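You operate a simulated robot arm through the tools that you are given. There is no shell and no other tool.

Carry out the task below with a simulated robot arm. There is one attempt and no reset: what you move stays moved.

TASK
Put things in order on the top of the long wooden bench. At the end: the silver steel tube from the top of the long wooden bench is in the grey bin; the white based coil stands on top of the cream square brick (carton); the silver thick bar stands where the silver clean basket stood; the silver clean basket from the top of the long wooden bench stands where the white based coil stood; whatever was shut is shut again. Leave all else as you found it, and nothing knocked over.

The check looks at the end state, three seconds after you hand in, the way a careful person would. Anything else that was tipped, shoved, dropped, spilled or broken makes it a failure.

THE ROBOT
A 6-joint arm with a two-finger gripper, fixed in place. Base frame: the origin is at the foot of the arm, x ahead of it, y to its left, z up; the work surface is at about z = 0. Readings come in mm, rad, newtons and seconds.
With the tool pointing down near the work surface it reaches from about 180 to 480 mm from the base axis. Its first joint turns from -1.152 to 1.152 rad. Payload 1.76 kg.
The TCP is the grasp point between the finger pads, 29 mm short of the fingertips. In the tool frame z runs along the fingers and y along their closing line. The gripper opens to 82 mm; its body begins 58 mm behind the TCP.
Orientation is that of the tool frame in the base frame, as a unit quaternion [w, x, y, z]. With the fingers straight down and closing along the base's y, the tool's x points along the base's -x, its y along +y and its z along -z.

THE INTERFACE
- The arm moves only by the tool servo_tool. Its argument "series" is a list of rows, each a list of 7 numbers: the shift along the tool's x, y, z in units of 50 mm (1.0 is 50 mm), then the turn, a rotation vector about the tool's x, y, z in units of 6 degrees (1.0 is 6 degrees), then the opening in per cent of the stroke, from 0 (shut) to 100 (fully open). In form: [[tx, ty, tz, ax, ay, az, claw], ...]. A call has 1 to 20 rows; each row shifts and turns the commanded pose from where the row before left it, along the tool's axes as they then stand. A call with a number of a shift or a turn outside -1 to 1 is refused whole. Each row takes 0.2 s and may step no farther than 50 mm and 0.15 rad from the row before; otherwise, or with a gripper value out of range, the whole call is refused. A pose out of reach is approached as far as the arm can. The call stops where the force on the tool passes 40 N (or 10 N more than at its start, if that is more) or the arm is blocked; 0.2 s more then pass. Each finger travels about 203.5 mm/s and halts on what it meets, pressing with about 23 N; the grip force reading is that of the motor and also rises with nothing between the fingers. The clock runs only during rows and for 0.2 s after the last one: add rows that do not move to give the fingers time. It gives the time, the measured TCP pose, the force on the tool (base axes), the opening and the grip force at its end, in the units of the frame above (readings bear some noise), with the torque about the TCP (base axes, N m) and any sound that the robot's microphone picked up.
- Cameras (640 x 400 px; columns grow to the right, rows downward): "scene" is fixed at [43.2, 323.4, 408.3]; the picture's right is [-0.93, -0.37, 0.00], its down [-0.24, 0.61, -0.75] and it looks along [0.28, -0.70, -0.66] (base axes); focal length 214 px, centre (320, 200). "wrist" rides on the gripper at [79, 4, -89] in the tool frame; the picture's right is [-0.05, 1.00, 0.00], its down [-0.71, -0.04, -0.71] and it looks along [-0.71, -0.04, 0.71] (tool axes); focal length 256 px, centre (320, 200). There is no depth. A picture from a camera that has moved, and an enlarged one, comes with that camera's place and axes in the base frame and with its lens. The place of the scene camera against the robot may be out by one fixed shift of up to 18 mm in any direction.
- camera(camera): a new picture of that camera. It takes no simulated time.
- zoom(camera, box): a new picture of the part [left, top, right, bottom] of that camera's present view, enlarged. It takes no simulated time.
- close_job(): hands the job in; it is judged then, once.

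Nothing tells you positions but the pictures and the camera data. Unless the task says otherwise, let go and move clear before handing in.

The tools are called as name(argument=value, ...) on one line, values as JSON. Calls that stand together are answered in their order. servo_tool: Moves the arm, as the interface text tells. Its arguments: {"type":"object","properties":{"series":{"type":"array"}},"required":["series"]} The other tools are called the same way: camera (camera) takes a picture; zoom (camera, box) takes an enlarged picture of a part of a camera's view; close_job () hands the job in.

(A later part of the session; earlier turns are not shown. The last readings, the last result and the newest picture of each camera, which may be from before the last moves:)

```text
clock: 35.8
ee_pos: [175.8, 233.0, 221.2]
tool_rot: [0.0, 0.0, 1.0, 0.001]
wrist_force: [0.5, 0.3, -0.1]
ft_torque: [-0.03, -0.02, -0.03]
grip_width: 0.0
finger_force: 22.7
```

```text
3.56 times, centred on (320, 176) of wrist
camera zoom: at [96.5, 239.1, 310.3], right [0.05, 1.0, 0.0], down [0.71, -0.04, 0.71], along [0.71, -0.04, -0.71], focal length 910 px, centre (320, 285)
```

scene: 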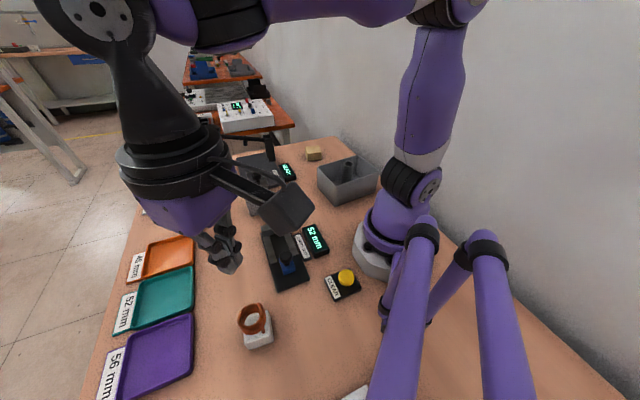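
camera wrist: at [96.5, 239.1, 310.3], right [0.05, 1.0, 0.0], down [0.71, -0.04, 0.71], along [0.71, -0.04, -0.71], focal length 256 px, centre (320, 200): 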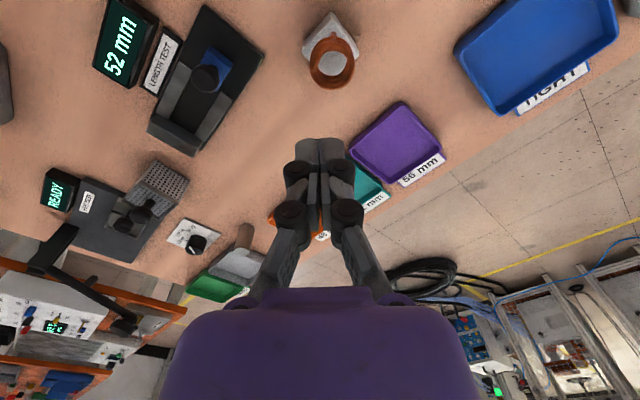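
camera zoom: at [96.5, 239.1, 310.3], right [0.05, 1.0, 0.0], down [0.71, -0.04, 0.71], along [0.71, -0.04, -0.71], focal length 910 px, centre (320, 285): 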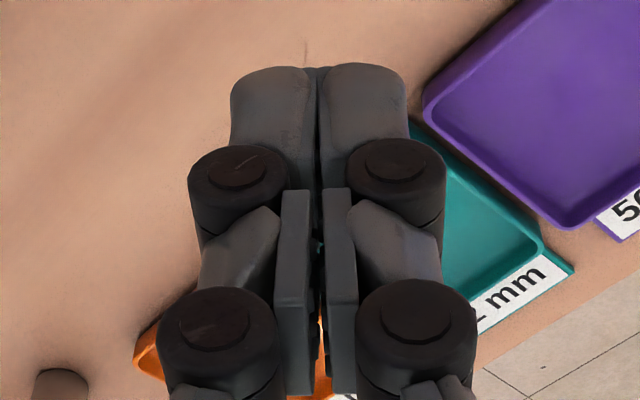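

The coil is undisturbed upright, so I can retry. I'll reopen, return above it, and verify whether it shifted or turned.

servo_tool(series=[[0, 0, 0, 0, 0, 0, 100], [0, 0, 0.2, 0, 0, -0.9048, 100], [0, 0, 0.2, 0, 0, -0.9048, 100], [0, 0, 0.2, 0, 0, -0.9048, 100], [0, 0, 0.2, 0, 0, -0.9048, 100], [0, 0, 0.2, 0, 0, -0.9048, 100], [0, 0, 0.2, 0, 0, -0.9048, 100], [0, 0, 0.2, 0, 0, -0.9048, 100], [0, 0, 0, 0, 0, 0, 100], [0, 0, 0, 0, 0, 0, 100]])

zoom(camera="wrist", box=[240, 20, 400, 120])

zoom(camera="wrist", box=[272, 60, 368, 120])

```text
clock: 38.0
ee_pos: [177.3, 234.3, 149.6]
tool_rot: [0.0, -0.327, 0.945, 0.0]
wrist_force: [0.3, -0.4, 0.2]
ft_torque: [0.01, 0.01, 0.03]
grip_width: 81.9
finger_force: 0.0
```

```text
4.00 times, centred on (320, 70) of wrist
camera zoom: at [110.9, 189.7, 240.4], right [-0.57, 0.82, 0.0], down [0.58, 0.41, 0.71], along [0.58, 0.41, -0.71], focal length 1024 px, centre (320, 720)
```

zoom: 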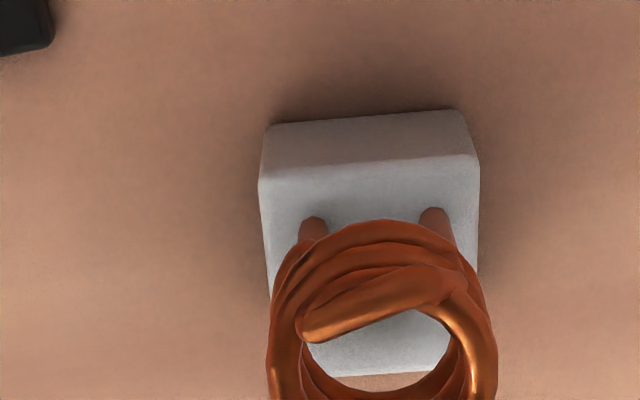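

```text
6.67 times, centred on (320, 90) of wrist
camera zoom: at [110.9, 189.7, 240.4], right [-0.57, 0.82, 0.0], down [0.58, 0.41, 0.71], along [0.58, 0.41, -0.71], focal length 1707 px, centre (320, 933)
```

zoom: 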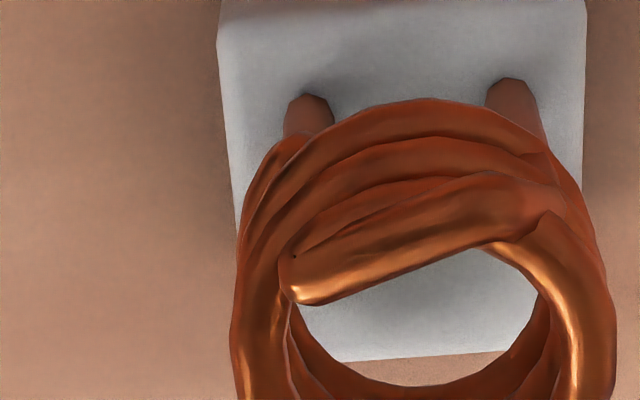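

The coil slid about 11 mm along the finger line and turned a few degrees while slipping, but it still stands. I'll re-centre on it, grip lower, and lift in tiny steps while watching the force.

servo_tool(series=[[-0.06, 0.212, 0.3, 0, 0, 0, 100], [0, 0, 0, 0, 0, -0.45, 100], [0, 0, 0, 0, 0, 0, 100], [0, 0, 0, 0, 0, 0, 100]])

zoom(camera="wrist", box=[240, 40, 400, 140])

```text
clock: 39.0
ee_pos: [171.8, 242.6, 134.7]
tool_rot: [0.0, -0.349, 0.937, 0.0]
wrist_force: [-0.4, -0.1, 0.2]
ft_torque: [-0.03, 0.0, -0.02]
grip_width: 82.2
finger_force: 0.1
```

```text
4.00 times, centred on (320, 90) of wrist
camera zoom: at [109.6, 196.6, 225.5], right [-0.61, 0.79, 0.0], down [0.56, 0.43, 0.71], along [0.56, 0.43, -0.71], focal length 1024 px, centre (320, 640)
```

zoom: 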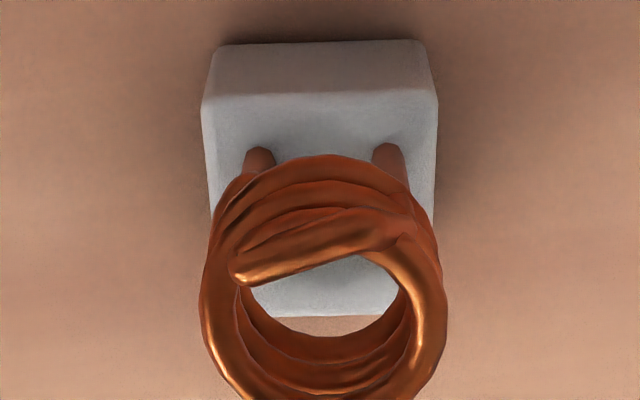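

servo_tool(series=[[0, 0.02, 0.8, 0, 0, 0, 100], [0, 0, 0.8, 0, 0, 0, 100], [0, 0, 0.4, 0, 0, 0, 100], [0, 0, 0.16, 0, 0, 0, 100], [0, 0, 0, 0, 0, 0, 100], [0, 0, 0, 0, 0, 0, 50], [0, 0, 0, 0, 0, 0, 0], [0, 0, 0, 0, 0, 0, 0], [0, 0, 0, 0, 0, 0, 0]])

zoom(camera="wrist", box=[208, 100, 432, 240])

zoom(camera="scene", box=[200, 260, 328, 340])

```text
clock: 41.0
ee_pos: [172.0, 246.6, 28.2]
tool_rot: [0.001, -0.348, 0.938, 0.0]
wrist_force: [0.2, -0.6, 25.9]
ft_torque: [-0.44, 0.38, -0.09]
grip_width: 41.9
finger_force: 23.4
```

```text
2.86 times, centred on (320, 170) of wrist
camera zoom: at [108.3, 198.4, 117.5], right [-0.61, 0.79, 0.0], down [0.56, 0.43, 0.71], along [0.56, 0.43, -0.71], focal length 731 px, centre (320, 286)
```

zoom: 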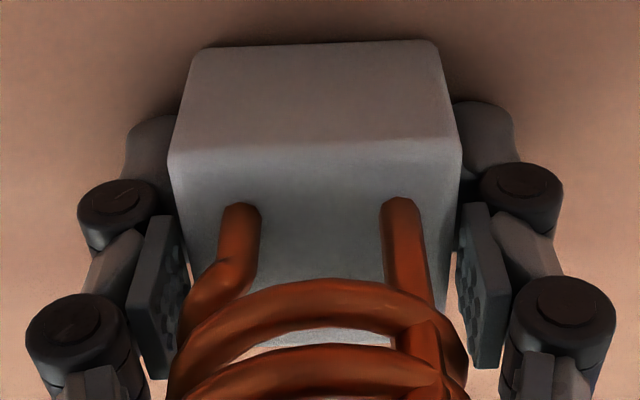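

```text
5.00 times, centred on (264, 300) of scene
camera zoom: at [43.2, 323.4, 408.4], right [-0.93, -0.37, 0.0], down [-0.24, 0.61, -0.75], along [0.28, -0.7, -0.66], focal length 1072 px, centre (600, -300)
```

zoom: 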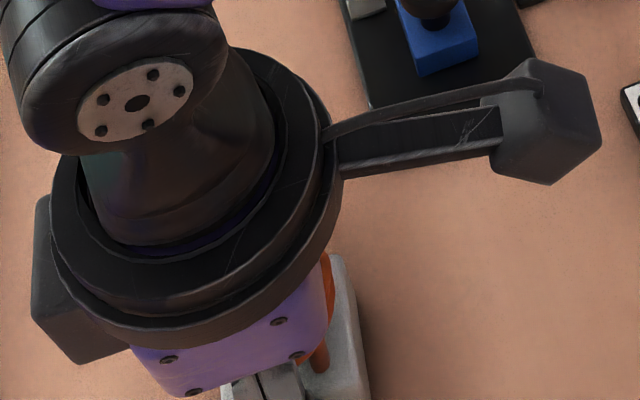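

The base is gripped on its sides. I'll lift just 3 mm and read the force.

servo_tool(series=[[0, 0, -0.03, 0, 0, 0, 0], [0, 0, -0.03, 0, 0, 0, 0], [0, 0, 0, 0, 0, 0, 0]])

zoom(camera="wrist", box=[208, 100, 432, 240])

```text
clock: 41.8
ee_pos: [170.7, 244.6, 29.6]
tool_rot: [0.0, -0.349, 0.937, 0.0]
wrist_force: [-0.5, -0.7, 0.3]
ft_torque: [-0.03, -0.02, 0.01]
grip_width: 41.8
finger_force: 23.0
```

```text
2.86 times, centred on (320, 170) of wrist
camera zoom: at [107.8, 197.8, 120.2], right [-0.61, 0.79, 0.0], down [0.56, 0.43, 0.71], along [0.56, 0.43, -0.71], focal length 731 px, centre (320, 286)
```

zoom: 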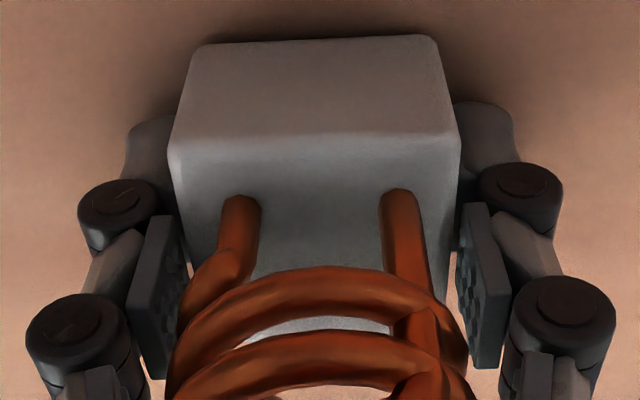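

servo_tool(series=[[0, 0, -0.03, 0, 0, 0, 0], [0, 0, -0.03, 0, 0, 0, 0], [0, 0, 0, 0, 0, 0, 0], [0, 0, 0, 0, 0, 0, 0]])

zoom(camera="wrist", box=[208, 100, 432, 240])

```text
clock: 42.8
ee_pos: [170.0, 244.9, 33.4]
tool_rot: [0.0, -0.349, 0.937, 0.0]
wrist_force: [-0.7, -0.4, -1.5]
ft_torque: [-0.03, -0.02, -0.02]
grip_width: 41.5
finger_force: 23.1
```

```text
2.86 times, centred on (320, 170) of wrist
camera zoom: at [107.7, 197.3, 123.3], right [-0.61, 0.79, 0.0], down [0.56, 0.43, 0.71], along [0.56, 0.43, -0.71], focal length 731 px, centre (320, 286)
```

zoom: 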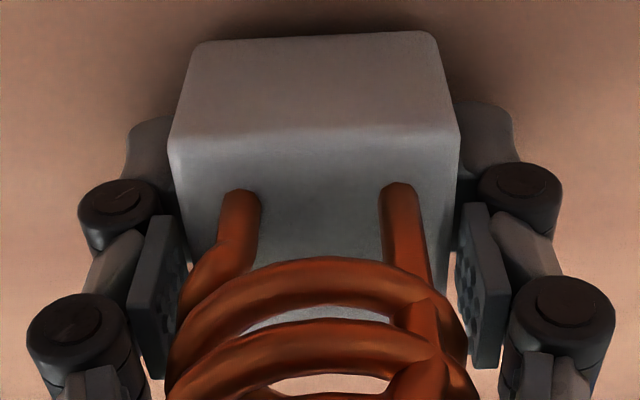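

servo_tool(series=[[0, 0, 0, 0, 0, 0, 0], [0, 0, 0, 0, 0, 0, 0], [0, 0, 0, 0, 0, 0, 0], [0, 0, 0, 0, 0, 0, 0], [0, 0, 0, 0, 0, 0, 0]])

zoom(camera="wrist", box=[208, 100, 432, 240])

zoom(camera="scene", box=[200, 280, 328, 360])

```text
clock: 44.0
ee_pos: [171.8, 243.8, 33.0]
tool_rot: [0.0, -0.349, 0.937, -0.001]
wrist_force: [0.0, -0.2, -1.7]
ft_torque: [-0.01, -0.01, -0.02]
grip_width: 41.6
finger_force: 23.4
```

```text
2.86 times, centred on (320, 170) of wrist
camera zoom: at [107.7, 197.3, 123.3], right [-0.61, 0.79, 0.0], down [0.56, 0.43, 0.71], along [0.56, 0.43, -0.71], focal length 731 px, centre (320, 286)
```

zoom: 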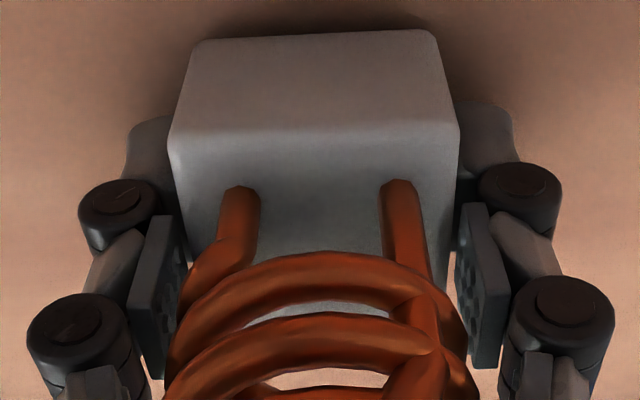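

```text
5.00 times, centred on (264, 320) of scene
camera zoom: at [43.3, 323.4, 408.3], right [-0.93, -0.37, 0.0], down [-0.24, 0.61, -0.75], along [0.28, -0.7, -0.66], focal length 1072 px, centre (600, -400)
```

zoom: 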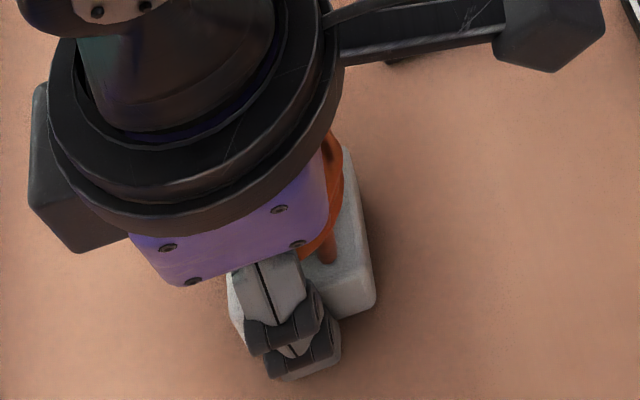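

The coil is suspended but slowly creeping down in the grip (about 1 mm/s). Let me watch one more second to see how it behaves.

servo_tool(series=[[0, 0, 0, 0, 0, 0, 0], [0, 0, 0, 0, 0, 0, 0], [0, 0, 0, 0, 0, 0, 0], [0, 0, 0, 0, 0, 0, 0], [0, 0, 0, 0, 0, 0, 0]])

zoom(camera="wrist", box=[208, 100, 432, 240])

```text
clock: 45.2
ee_pos: [170.1, 244.6, 33.7]
tool_rot: [0.001, -0.349, 0.937, 0.0]
wrist_force: [-1.9, -0.1, -1.6]
ft_torque: [0.01, -0.01, 0.01]
grip_width: 41.4
finger_force: 22.9
```

```text
2.86 times, centred on (320, 170) of wrist
camera zoom: at [107.7, 197.3, 123.3], right [-0.61, 0.79, 0.0], down [0.56, 0.43, 0.71], along [0.56, 0.43, -0.71], focal length 731 px, centre (320, 286)
```

zoom: 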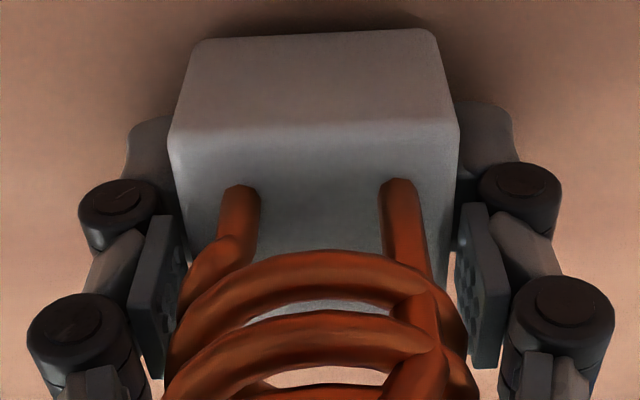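

zoom(camera="wrist", box=[260, 100, 388, 180])

zoom(camera="scene", box=[232, 310, 296, 350])

```text
5.00 times, centred on (324, 140) of wrist
camera zoom: at [107.7, 197.3, 123.3], right [-0.61, 0.79, 0.0], down [0.56, 0.43, 0.71], along [0.56, 0.43, -0.71], focal length 1280 px, centre (300, 500)
```

zoom: 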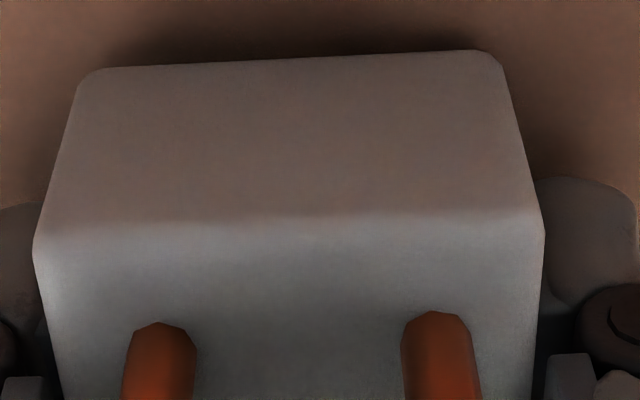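

```text
10.00 times, centred on (264, 330) of scene
camera zoom: at [43.3, 323.4, 408.3], right [-0.93, -0.37, 0.0], down [-0.24, 0.61, -0.75], along [0.28, -0.7, -0.66], focal length 2145 px, centre (880, -1100)
```

zoom: 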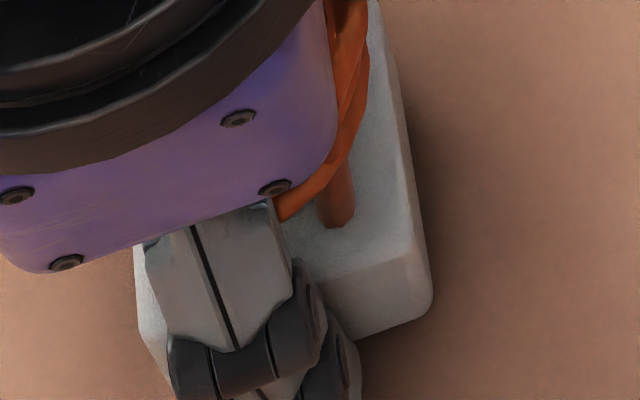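

The coil is suspended but only the fingertips below the pads hold it weakly. A better grip is around the copper coil itself with the TCP at its mid-height, with the heavier base hanging below. I'll set it back down, release, and re-grip higher.

servo_tool(series=[[0, 0, 0.04, 0, 0, 0, 0], [0, 0, 0.04, 0, 0, 0, 0], [0, 0, 0, 0, 0, 0, 0]])

servo_tool(series=[[0, 0, 0, 0, 0, 0, 60], [0, 0, 0, 0, 0, 0, 60], [0, 0, 0, 0, 0, 0, 60]])

camera(camera="wrist")

```text
clock: 46.0
ee_pos: [170.5, 242.8, 30.3]
tool_rot: [0.001, -0.349, 0.937, 0.0]
wrist_force: [-4.9, -3.7, 24.8]
ft_torque: [-0.54, 0.54, 0.0]
grip_width: 41.6
finger_force: 22.4
```

```text
clock: 46.8
ee_pos: [170.3, 243.6, 28.5]
tool_rot: [0.0, -0.349, 0.937, 0.0]
wrist_force: [1.1, 1.0, 1.0]
ft_torque: [-0.04, 0.0, 0.03]
grip_width: 49.8
finger_force: 0.4
```

```text
taken
camera wrist: at [107.8, 196.7, 119.4], right [-0.61, 0.79, 0.0], down [0.56, 0.43, 0.71], along [0.56, 0.43, -0.71], focal length 256 px, centre (320, 200)
```

wrist: 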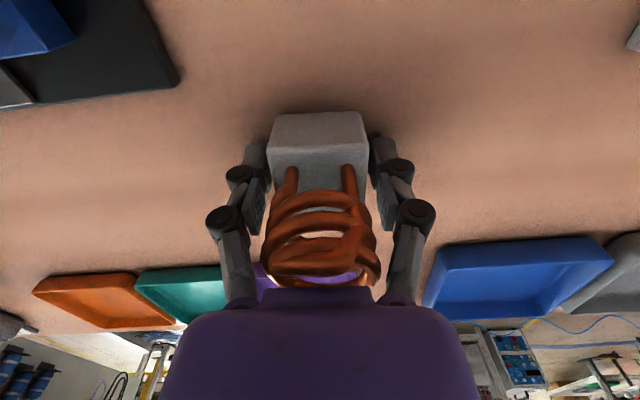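

The coil is back on the table and released. Now I'll rise so the TCP is at the coil ring's mid-height and check the alignment there.

servo_tool(series=[[0, 0, 0, 0, 0, 0, 90], [0, 0, -0.3, 0, 0, 0, 90], [0, 0, -0.332, 0, 0, 0, 90], [0, 0, 0, 0, 0, 0, 90], [0, 0, 0, 0, 0, 0, 90]])

camera(camera="wrist")

zoom(camera="wrist", box=[224, 110, 416, 230])

zoom(camera="scene", box=[216, 290, 312, 350])

```text
clock: 48.0
ee_pos: [170.3, 244.3, 60.5]
tool_rot: [0.0, -0.348, 0.937, 0.0]
wrist_force: [0.1, 0.9, 0.7]
ft_torque: [0.01, 0.0, -0.01]
grip_width: 73.9
finger_force: 0.2
```

```text
taken
camera wrist: at [107.9, 197.3, 150.9], right [-0.61, 0.79, 0.0], down [0.56, 0.43, 0.71], along [0.56, 0.43, -0.71], focal length 256 px, centre (320, 200)
```

wrist: 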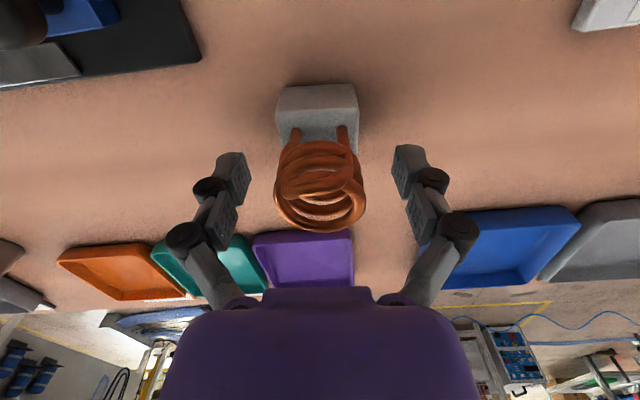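

```text
3.33 times, centred on (320, 170) of wrist
camera zoom: at [107.9, 197.3, 150.9], right [-0.61, 0.79, 0.0], down [0.56, 0.43, 0.71], along [0.56, 0.43, -0.71], focal length 853 px, centre (320, 300)
```

zoom: 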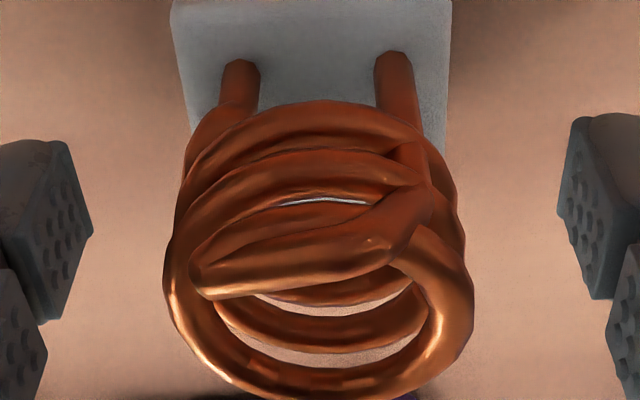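

```text
6.67 times, centred on (264, 320) of scene
camera zoom: at [43.2, 323.4, 408.3], right [-0.93, -0.37, 0.0], down [-0.24, 0.61, -0.75], along [0.28, -0.7, -0.66], focal length 1430 px, centre (693, -600)
```

zoom: 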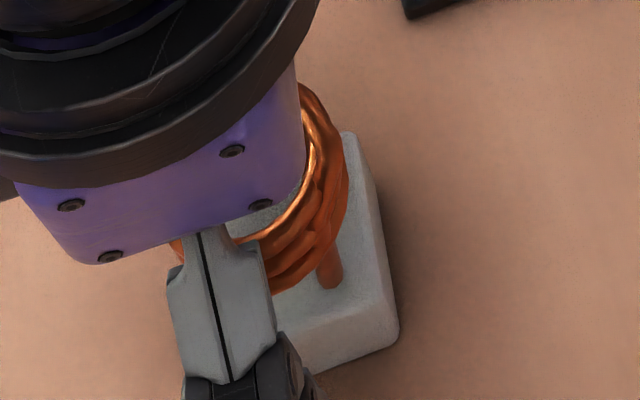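

servo_tool(series=[[0.05, 0, 0, 0, 0, 0, 90], [0, 0, 0, 0, 0, 0, 60], [0, 0, 0, 0, 0, 0, 0], [0, 0, 0, 0, 0, 0, 0], [0, 0, 0, 0, 0, 0, 0]])

zoom(camera="wrist", box=[224, 110, 416, 230])

```text
clock: 49.2
ee_pos: [169.7, 243.0, 61.0]
tool_rot: [0.001, -0.348, 0.938, 0.0]
wrist_force: [-2.4, 0.1, 16.5]
ft_torque: [0.0, -0.07, 0.03]
grip_width: 39.5
finger_force: 23.3
```

```text
3.33 times, centred on (320, 170) of wrist
camera zoom: at [105.9, 196.0, 150.9], right [-0.61, 0.79, 0.0], down [0.56, 0.43, 0.71], along [0.56, 0.43, -0.71], focal length 853 px, centre (320, 300)
```

zoom: 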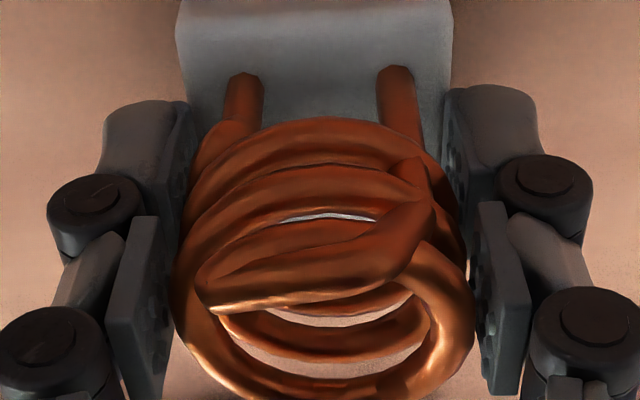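

Gripping the copper ring at 39.5 mm. Slow test lift of 6 mm.

servo_tool(series=[[0, 0, -0.04, 0, 0, 0, 0], [0, 0, -0.04, 0, 0, 0, 0], [0, 0, -0.04, 0, 0, 0, 0], [0, 0, 0, 0, 0, 0, 0]])

zoom(camera="wrist", box=[224, 110, 416, 230])

servo_tool(series=[[0, 0, 0, 0, 0, 0, 0], [0, 0, 0, 0, 0, 0, 0], [0, 0, 0, 0, 0, 0, 0], [0, 0, 0, 0, 0, 0, 0], [0, 0, 0, 0, 0, 0, 0]])

zoom(camera="wrist", box=[224, 110, 416, 230])

```text
clock: 50.2
ee_pos: [169.9, 241.5, 67.6]
tool_rot: [0.0, -0.349, 0.937, -0.001]
wrist_force: [-0.8, 0.9, -1.3]
ft_torque: [-0.04, -0.03, 0.01]
grip_width: 39.2
finger_force: 22.5
```

```text
3.33 times, centred on (320, 170) of wrist
camera zoom: at [105.9, 195.5, 157.0], right [-0.61, 0.79, 0.0], down [0.56, 0.43, 0.71], along [0.56, 0.43, -0.71], focal length 853 px, centre (320, 300)
```

zoom: 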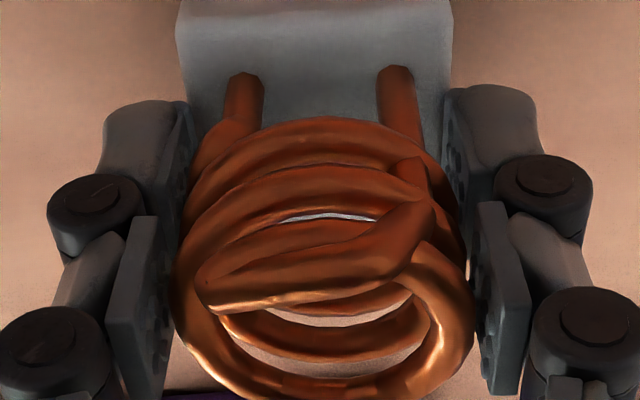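

```text
clock: 51.4
ee_pos: [168.3, 241.5, 66.3]
tool_rot: [0.001, -0.349, 0.937, 0.0]
wrist_force: [-0.4, -0.5, -1.6]
ft_torque: [-0.03, 0.0, 0.04]
grip_width: 39.2
finger_force: 22.4
```

```text
3.33 times, centred on (320, 170) of wrist
camera zoom: at [105.9, 195.5, 156.9], right [-0.61, 0.79, 0.0], down [0.56, 0.43, 0.71], along [0.56, 0.43, -0.71], focal length 853 px, centre (320, 300)
```

zoom: 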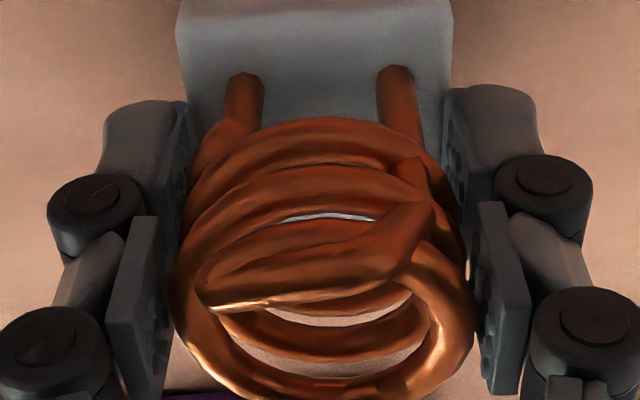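

The coil now holds firmly with no creep. I'll lift it and carry it in gentle steps toward the carton.

servo_tool(series=[[0, 0, -0.2, 0, 0, 0, 0], [0, 0, -0.4, 0, 0, 0, 0], [0, 0, -0.4, 0, 0, 0, 0], [0, 0, -0.4, 0, 0, 0, 0], [0, 0, -0.4, 0, 0, 0, 0], [0, 0, -0.4, 0, 0, 0, 0], [0, 0, -0.2, 0, 0, 0, 0], [0, 0, 0, 0, 0, 0, 0]])

servo_tool(series=[[0, 0, 0, 0, 0, 0.848, 0], [0, 0, 0, 0, 0, 0.848, 0], [0, 0, 0, 0, 0, 0.848, 0], [0, 0, 0, 0, 0, 0.848, 0], [0, 0, 0, 0, 0, 0.848, 0], [0, 0, 0, 0, 0, 0.848, 0], [0, 0, 0, 0, 0, 0.848, 0], [0, 0, 0, 0, 0, 0.848, 0], [0, 0, 0, 0, 0, 0, 0]])

camera(camera="wrist")

```text
clock: 53.2
ee_pos: [169.3, 243.2, 185.6]
tool_rot: [-0.001, -0.348, 0.937, 0.0]
wrist_force: [0.8, 0.3, -2.0]
ft_torque: [0.05, -0.02, 0.03]
grip_width: 39.2
finger_force: 23.0
```

```text
clock: 55.2
ee_pos: [168.8, 243.1, 187.5]
tool_rot: [0.0, 0.0, 1.0, 0.0]
wrist_force: [0.7, 0.6, -1.1]
ft_torque: [-0.05, -0.02, -0.01]
grip_width: 39.3
finger_force: 22.7
```

```text
taken
camera wrist: at [89.7, 249.3, 277.2], right [0.05, 1.0, 0.0], down [0.71, -0.04, 0.71], along [0.71, -0.04, -0.71], focal length 256 px, centre (320, 200)
```

wrist: 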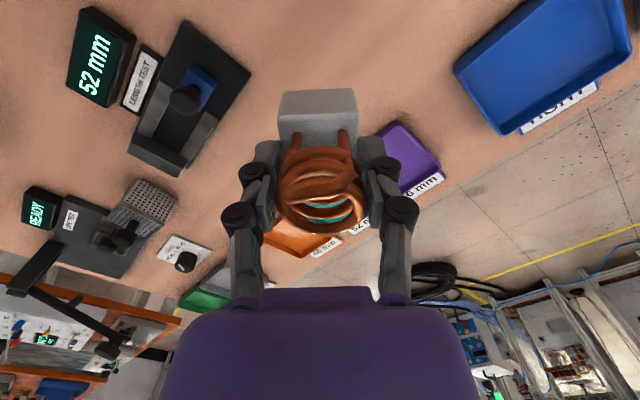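

The coil is held upright and steady. Carrying on toward the carton.

servo_tool(series=[[-0.4063, -0.4827, 0, 0, 0, 0, 0], [-0.4063, -0.4827, 0, 0, 0, 0, 0], [-0.4063, -0.4827, 0, 0, 0, 0, 0], [-0.35, -0.45, 0, 0, 0, 0, 0], [-0.35, -0.45, 0, 0, 0, 0, 0], [-0.35, -0.45, 0, 0, 0, 0, 0], [-0.35, -0.45, 0, 0, 0, 0, 0], [0, -0.5, 0, 0, 0, 0, 0], [0, -0.5, 0, 0, 0, 0, 0], [0, -0.5, 0, 0, 0, 0, 0], [0, -0.5, 0, 0, 0, 0, 0], [0.2, -0.6, 0, 0, 0, 0, 0], [0.2, -0.6, 0, 0, 0, 0, 0], [0.2, -0.6, 0, 0, 0, 0, 0], [0.2, -0.6, 0, 0, 0, 0, 0], [0.2, -0.6, 0, 0, 0, 0, 0], [-0.2, -0.5, 0, 0, 0, 0, 0], [-0.2, -0.5, 0, 0, 0, 0, 0], [-0.2, -0.5, 0, 0, 0, 0, 0], [-0.2, -0.5, 0, 0, 0, 0, 0]])

servo_tool(series=[[0, 0, 0, 0, 0, 0.95, 0], [0, 0, 0, 0, 0, 0.95, 0], [0, 0, 0, 0, 0, 0.95, 0], [0, 0, 0, 0, 0, 0.95, 0], [0, 0, 0, 0, 0, 0.95, 0], [0, 0, 0, 0, 0, 0.95, 0], [0, 0, 0, 0, 0, 0.95, 0], [0, 0, 0, 0, 0, 0.95, 0], [0, 0, 0, 0, 0, 0.95, 0], [0, 0, 0, 0, 0, 0.95, 0], [0, 0, 0, 0, 0, 0, 0], [0, 0, 0, 0, 0, 0, 0]])

camera(camera="wrist")

camera(camera="scene")

```text
clock: 59.4
ee_pos: [287.5, -267.7, 185.5]
tool_rot: [0.0, 0.0, 1.0, 0.0]
wrist_force: [0.0, 0.6, -1.0]
ft_torque: [-0.02, -0.01, 0.04]
grip_width: 39.3
finger_force: 23.0
```

```text
clock: 62.0
ee_pos: [290.4, -270.1, 186.9]
tool_rot: [0.0, 0.478, 0.878, 0.0]
wrist_force: [-1.0, 0.2, -1.3]
ft_torque: [-0.01, 0.01, 0.01]
grip_width: 39.4
finger_force: 22.8
```

```text
taken
camera wrist: at [250.7, -199.2, 277.1], right [0.87, 0.5, 0.0], down [0.35, -0.61, 0.71], along [0.35, -0.61, -0.71], focal length 256 px, centre (320, 200)
```

wrist: 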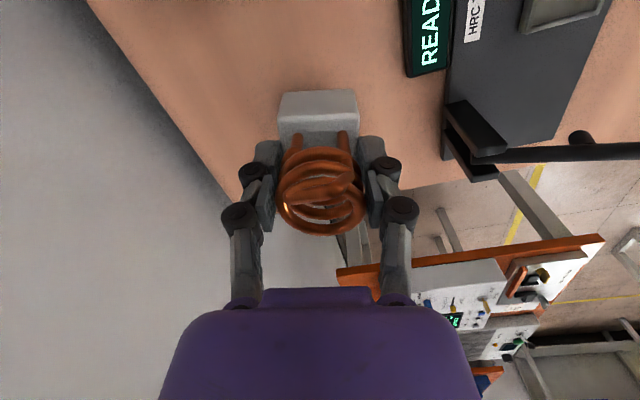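

```text
taken
```

scene: 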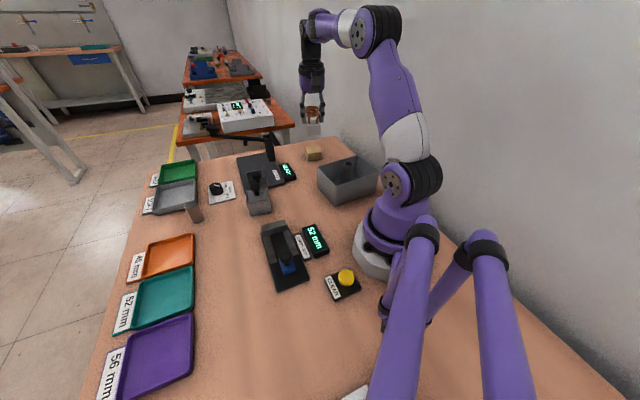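

zoom(camera="wrist", box=[256, 70, 384, 150])

zoom(camera="scene", box=[270, 90, 366, 170])

```text
5.00 times, centred on (320, 110) of wrist
camera zoom: at [250.7, -199.2, 277.1], right [0.87, 0.5, 0.0], down [0.35, -0.61, 0.71], along [0.35, -0.61, -0.71], focal length 1280 px, centre (320, 650)
```

zoom: 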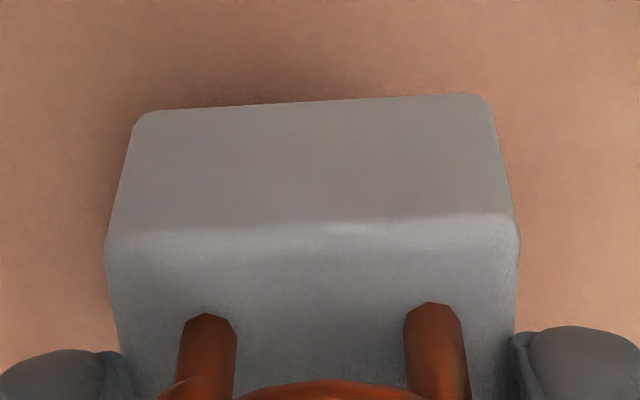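

```text
5.00 times, centred on (318, 130) of scene
camera zoom: at [43.3, 323.4, 408.3], right [-0.93, -0.37, 0.0], down [-0.24, 0.61, -0.75], along [0.28, -0.7, -0.66], focal length 1072 px, centre (330, 550)
```

zoom: 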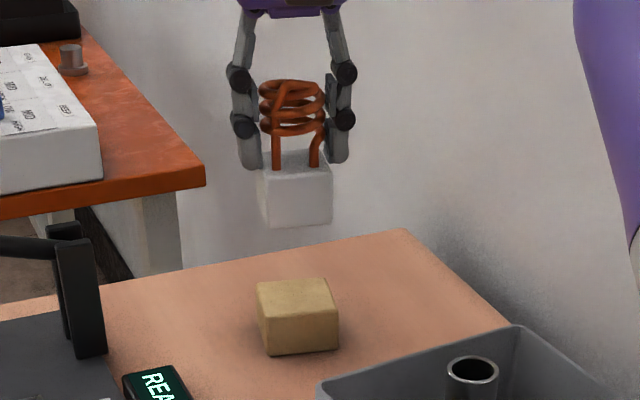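

The coil hangs level and aligned with the carton. I'll move over the carton's centre while lowering to leave a gap, then check.

servo_tool(series=[[-0.4503, -0.0643, 0.373, 0, 0, 0, 0], [-0.4503, -0.0643, 0.373, 0, 0, 0, 0], [-0.4503, -0.0643, 0.373, 0, 0, 0, 0], [0, 0, 0, 0, 0, 0, 0], [0, 0, 0, 0, 0, 0, 0]])

camera(camera="wrist")

zoom(camera="scene", box=[270, 100, 366, 180])

```text
clock: 63.2
ee_pos: [319.8, -330.0, 130.6]
tool_rot: [0.0, 0.477, 0.879, 0.0]
wrist_force: [-0.5, 0.0, -1.0]
ft_torque: [0.01, -0.02, -0.01]
grip_width: 39.3
finger_force: 22.9
```

```text
taken
camera wrist: at [279.9, -259.7, 221.6], right [0.87, 0.5, 0.0], down [0.35, -0.61, 0.71], along [0.35, -0.61, -0.71], focal length 256 px, centre (320, 200)
```

wrist: 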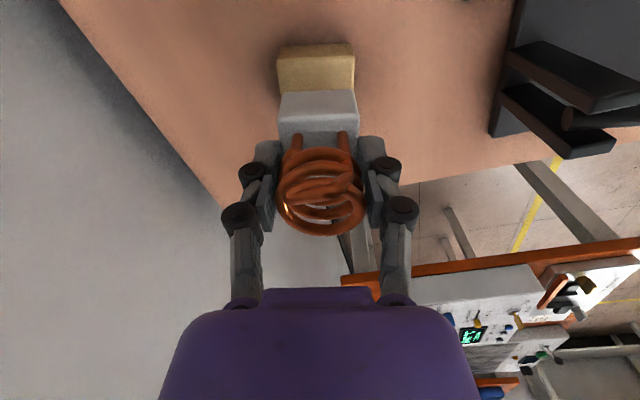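

```text
5.00 times, centred on (318, 140) of scene
camera zoom: at [43.3, 323.4, 408.3], right [-0.93, -0.37, 0.0], down [-0.24, 0.61, -0.75], along [0.28, -0.7, -0.66], focal length 1072 px, centre (330, 500)
```

zoom: 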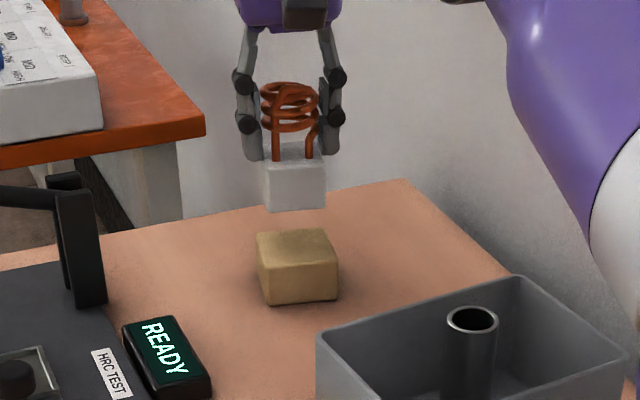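

zoom(camera="wrist", box=[256, 30, 384, 110])

```text
5.00 times, centred on (320, 70) of wrist
camera zoom: at [279.9, -259.7, 221.6], right [0.87, 0.5, 0.0], down [0.35, -0.61, 0.71], along [0.35, -0.61, -0.71], focal length 1280 px, centre (320, 850)
```

zoom: 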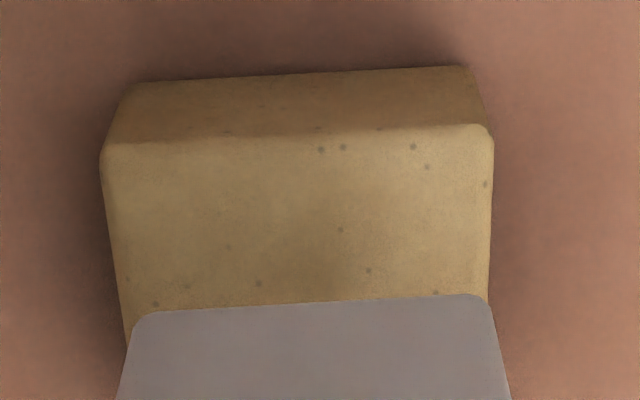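

The coil base is within about 2 mm of the carton's centre and parallel to it. A small sideways correction, then I lower it close.

servo_tool(series=[[0, -0.03, 0.2, 0, 0, 0, 0], [0, 0, 0.3, 0, 0, 0, 0], [0, 0, 0.2, 0, 0, 0, 0], [0, 0, 0, 0, 0, 0, 0], [0, 0, 0, 0, 0, 0, 0]])

zoom(camera="scene", box=[280, 110, 360, 170])

```text
clock: 64.4
ee_pos: [317.2, -331.4, 95.8]
tool_rot: [0.0, 0.477, 0.879, 0.0]
wrist_force: [-0.2, 0.0, -1.7]
ft_torque: [-0.02, -0.02, 0.0]
grip_width: 39.0
finger_force: 22.8
```

```text
6.67 times, centred on (320, 140) of scene
camera zoom: at [43.3, 323.4, 408.3], right [-0.93, -0.37, 0.0], down [-0.24, 0.61, -0.75], along [0.28, -0.7, -0.66], focal length 1430 px, centre (320, 600)
```

zoom: 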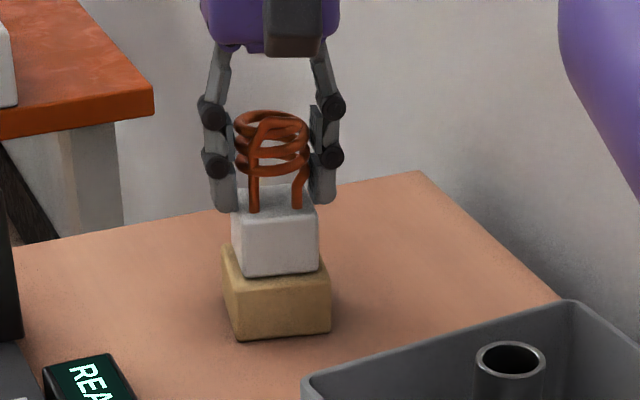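

Nearly there. Lowering in small steps until contact.

servo_tool(series=[[0, 0, 0.03, 0, 0, 0, 0], [0, 0, 0.03, 0, 0, 0, 0], [0, 0, 0, 0, 0, 0, 0]])

servo_tool(series=[[0, 0, 0.02, 0, 0, 0, 0], [0, 0, 0, 0, 0, 0, 0]])

```text
clock: 65.2
ee_pos: [319.2, -332.6, 94.1]
tool_rot: [0.001, 0.476, 0.879, 0.0]
wrist_force: [-2.1, 6.9, 23.4]
ft_torque: [0.39, 0.12, 0.04]
grip_width: 39.5
finger_force: 23.0
```

```text
clock: 65.7
ee_pos: [318.1, -331.9, 94.8]
tool_rot: [0.002, 0.477, 0.879, 0.001]
wrist_force: [-2.0, 0.6, 5.0]
ft_torque: [0.02, 0.11, 0.02]
grip_width: 39.2
finger_force: 22.9
stopped in row 2: the force on the tool passed its limit at 41 N (the readings are from after the stop); the commanded pose is now the measured one
```

Contact made with the carton. Let me check the seating before releasing.

zoom(camera="scene", box=[280, 110, 360, 170])

camera(camera="wrist")

```text
6.67 times, centred on (320, 140) of scene
camera zoom: at [43.2, 323.4, 408.3], right [-0.93, -0.37, 0.0], down [-0.24, 0.61, -0.75], along [0.28, -0.7, -0.66], focal length 1430 px, centre (320, 600)
```

zoom: 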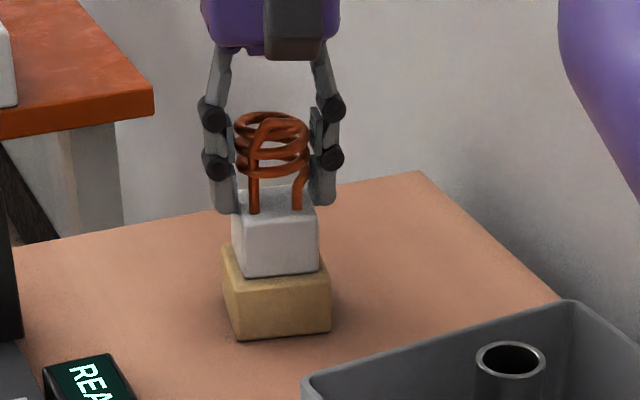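

```text
taken
camera wrist: at [278.1, -261.6, 184.4], right [0.87, 0.5, 0.0], down [0.35, -0.61, 0.71], along [0.36, -0.61, -0.7], focal length 256 px, centre (320, 200)
```

wrist: 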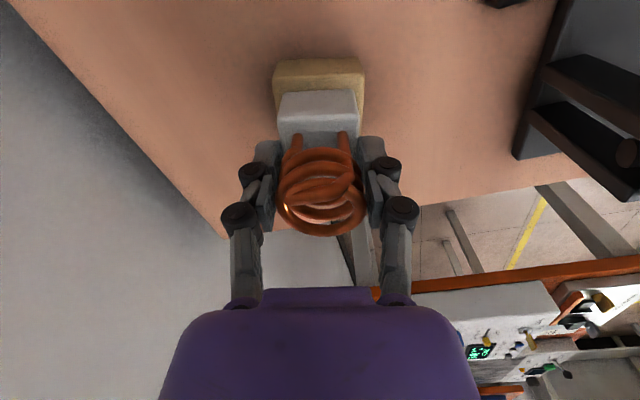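

Seated flat. Releasing and rising straight up.

servo_tool(series=[[0, 0, 0, 0, 0, 0, 55], [0, 0, 0, 0, 0, 0, 65], [0, 0, 0, 0, 0, 0, 75], [0, 0, 0, 0, 0, 0, 75]])

camera(camera="wrist")

servo_tool(series=[[0, 0, -0.3, 0, 0, 0, 85], [0, 0, -0.5, 0, 0, 0, 90], [0, 0, -0.6, 0, 0, 0, 100], [0, 0, -0.6, 0, 0, 0, 100], [0, 0, 0, 0, 0, 0, 100]])

camera(camera="wrist")

zoom(camera="scene", box=[280, 110, 360, 170])

```text
clock: 66.7
ee_pos: [318.3, -332.0, 94.5]
tool_rot: [0.001, 0.476, 0.879, -0.001]
wrist_force: [1.1, 0.5, 0.3]
ft_torque: [-0.02, 0.02, 0.0]
grip_width: 61.4
finger_force: 0.1
```

```text
taken
camera wrist: at [278.1, -261.7, 183.9], right [0.87, 0.5, 0.0], down [0.35, -0.61, 0.71], along [0.36, -0.61, -0.7], focal length 256 px, centre (320, 200)
```

wrist: 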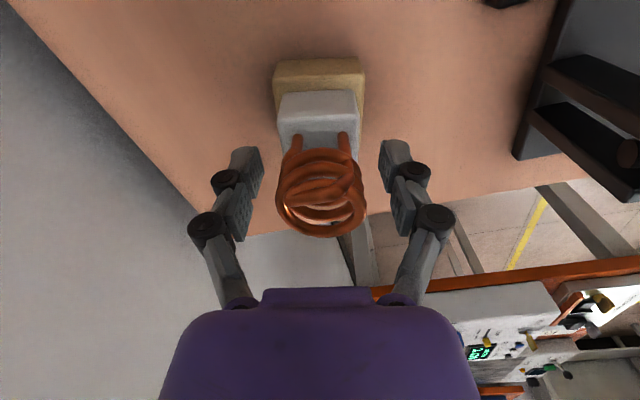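

```text
clock: 67.9
ee_pos: [308.5, -323.6, 190.9]
tool_rot: [0.001, 0.477, 0.879, -0.001]
wrist_force: [-0.1, 0.2, -0.2]
ft_torque: [0.0, -0.01, 0.0]
grip_width: 82.1
finger_force: 0.0
out of reach, approached as far as the arm can: row 3, 4
```

```text
taken
camera wrist: at [267.7, -253.6, 279.8], right [0.87, 0.5, 0.0], down [0.35, -0.61, 0.71], along [0.36, -0.61, -0.7], focal length 256 px, centre (320, 200)
```

wrist: 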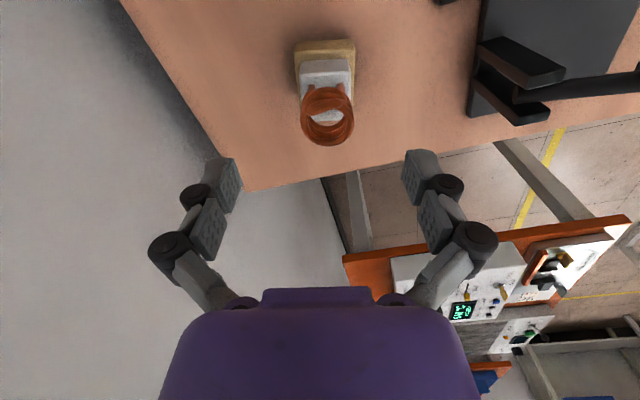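

```text
6.67 times, centred on (320, 140) of scene
camera zoom: at [43.2, 323.4, 408.3], right [-0.93, -0.37, 0.0], down [-0.24, 0.61, -0.75], along [0.28, -0.7, -0.66], focal length 1430 px, centre (320, 600)
```

zoom: 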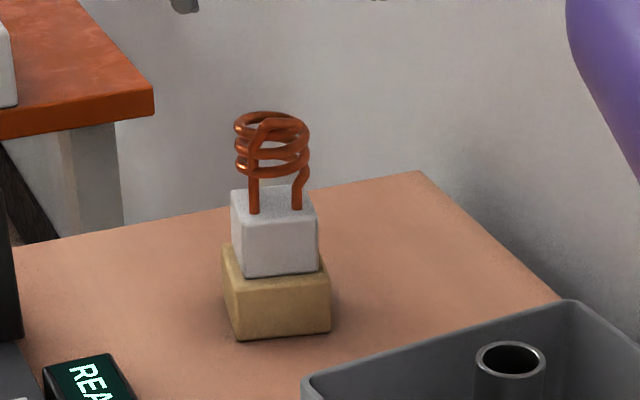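

The coil now stands on the carton, clear and upright. Next I'll retreat and take a close look at the basket and its knob.

servo_tool(series=[[0.5, 0, 0, 0, 0, 0, 100], [0.5, 0, 0, 0, 0, 0, 100], [0.5, 0, 0, 0, 0, 0, 100], [0, 0, 0, 0, 0, 0, 100], [0, 0, 0, 0, 0, 0, 100]])

servo_tool(series=[[0, 0, 0, 0, 0, -0.95, 100], [0, 0, 0, 0, 0, -0.95, 100], [0, 0, 0, 0, 0, -0.95, 100], [0, 0, 0, 0, 0, -0.95, 100], [0, 0, 0, 0, 0, -0.95, 100], [0, 0, 0, 0, 0, -0.95, 100], [0, 0, 0, 0, 0, -0.95, 100], [0, 0, 0, 0, 0, -0.95, 100], [0, 0, 0, 0, 0, -0.95, 100], [0, 0, 0, 0, 0, -0.95, 100], [0, 0, 0, 0, 0, 0, 100], [0, 0, 0, 0, 0, 0, 100]])

```text
clock: 69.1
ee_pos: [265.6, -261.1, 190.9]
tool_rot: [0.002, 0.477, 0.879, -0.001]
wrist_force: [0.2, -1.4, -0.4]
ft_torque: [-0.03, -0.01, -0.01]
grip_width: 82.1
finger_force: 0.0
```

```text
clock: 71.7
ee_pos: [266.0, -260.9, 189.0]
tool_rot: [0.001, -0.001, 1.0, -0.001]
wrist_force: [0.7, -0.7, 0.7]
ft_torque: [0.0, -0.01, 0.03]
grip_width: 82.2
finger_force: 0.1
```

servo_tool(series=[[0, 0.795, 0, 0, 0, 0, 100], [0, 0.795, 0, 0, 0, 0, 100], [0, 0.795, 0, 0, 0, 0, 100], [0, 0.795, 0, 0, 0, 0, 100], [0, 0.795, 0.1, 0, 0, 0, 100], [0, 0.795, 0.3, 0, 0, 0, 100], [0, 0, 0, 0, 0, 0, 100], [0, 0, 0, 0, 0, 0, 100]])

camera(camera="wrist")

zoom(camera="wrist", box=[256, 80, 384, 160])

zoom(camera="scene", box=[216, 155, 312, 225])

```text
clock: 73.5
ee_pos: [267.8, -22.9, 167.9]
tool_rot: [0.002, -0.001, 1.0, -0.001]
wrist_force: [0.1, -0.5, 1.4]
ft_torque: [-0.03, -0.05, 0.02]
grip_width: 81.8
finger_force: 0.1
```

```text
taken
camera wrist: at [187.5, -17.1, 257.9], right [0.05, 1.0, 0.0], down [0.7, -0.04, 0.71], along [0.71, -0.04, -0.7], focal length 256 px, centre (320, 200)
```

wrist: 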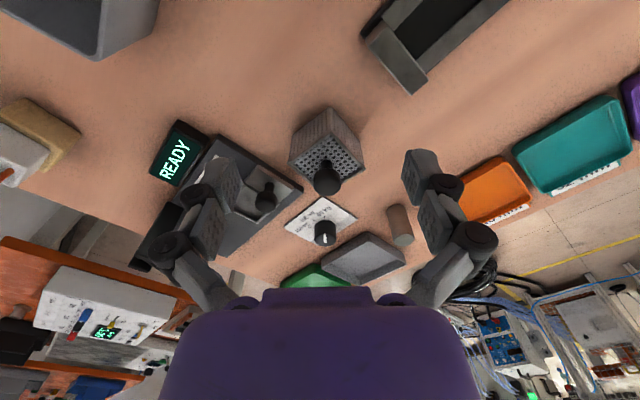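

```text
5.00 times, centred on (320, 120) of wrist
camera zoom: at [187.5, -17.1, 257.9], right [0.05, 1.0, 0.0], down [0.7, -0.04, 0.71], along [0.71, -0.04, -0.7], focal length 1280 px, centre (320, 600)
```

zoom: 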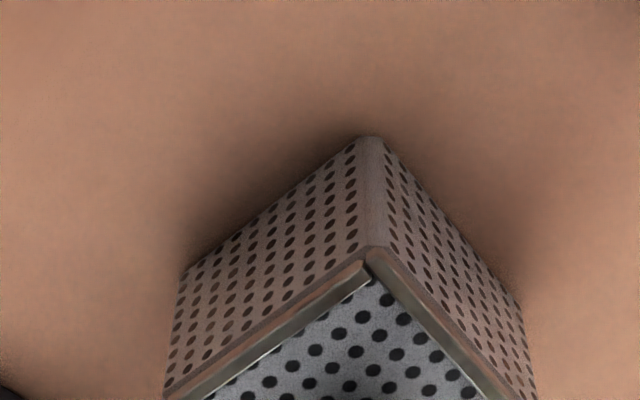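

```text
5.71 times, centred on (264, 190) of scene
camera zoom: at [43.2, 323.4, 408.3], right [-0.93, -0.37, 0.0], down [-0.24, 0.61, -0.75], along [0.28, -0.7, -0.66], focal length 1226 px, centre (640, 257)
```

zoom: 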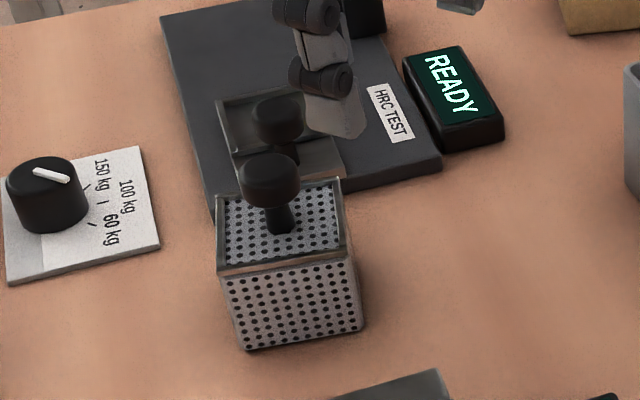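

zoom(camera="wrist", box=[272, 130, 384, 200])

zoom(camera="scene", box=[240, 165, 280, 190])

```text
5.71 times, centred on (328, 165) of wrist
camera zoom: at [187.5, -17.1, 257.9], right [0.05, 1.0, 0.0], down [0.7, -0.04, 0.71], along [0.71, -0.04, -0.7], focal length 1463 px, centre (274, 400)
```

zoom: 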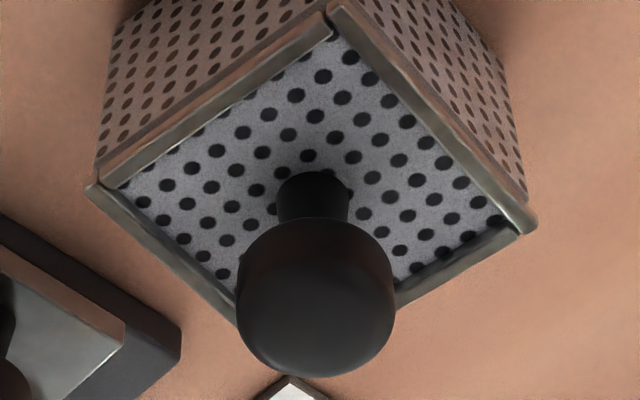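

```text
16.00 times, centred on (260, 178) of scene
camera zoom: at [43.2, 323.4, 408.3], right [-0.93, -0.37, 0.0], down [-0.24, 0.61, -0.75], along [0.28, -0.7, -0.66], focal length 3432 px, centre (1280, 560)
```

zoom: 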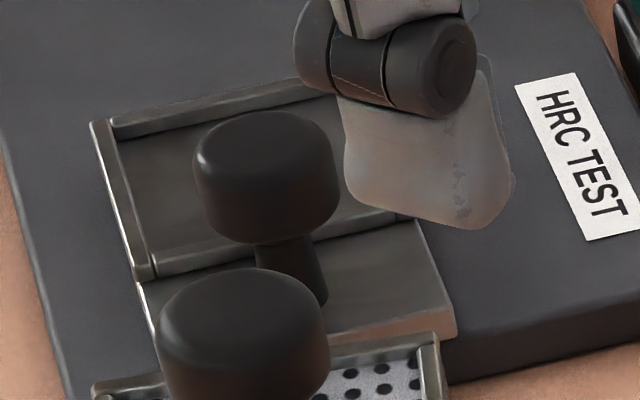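

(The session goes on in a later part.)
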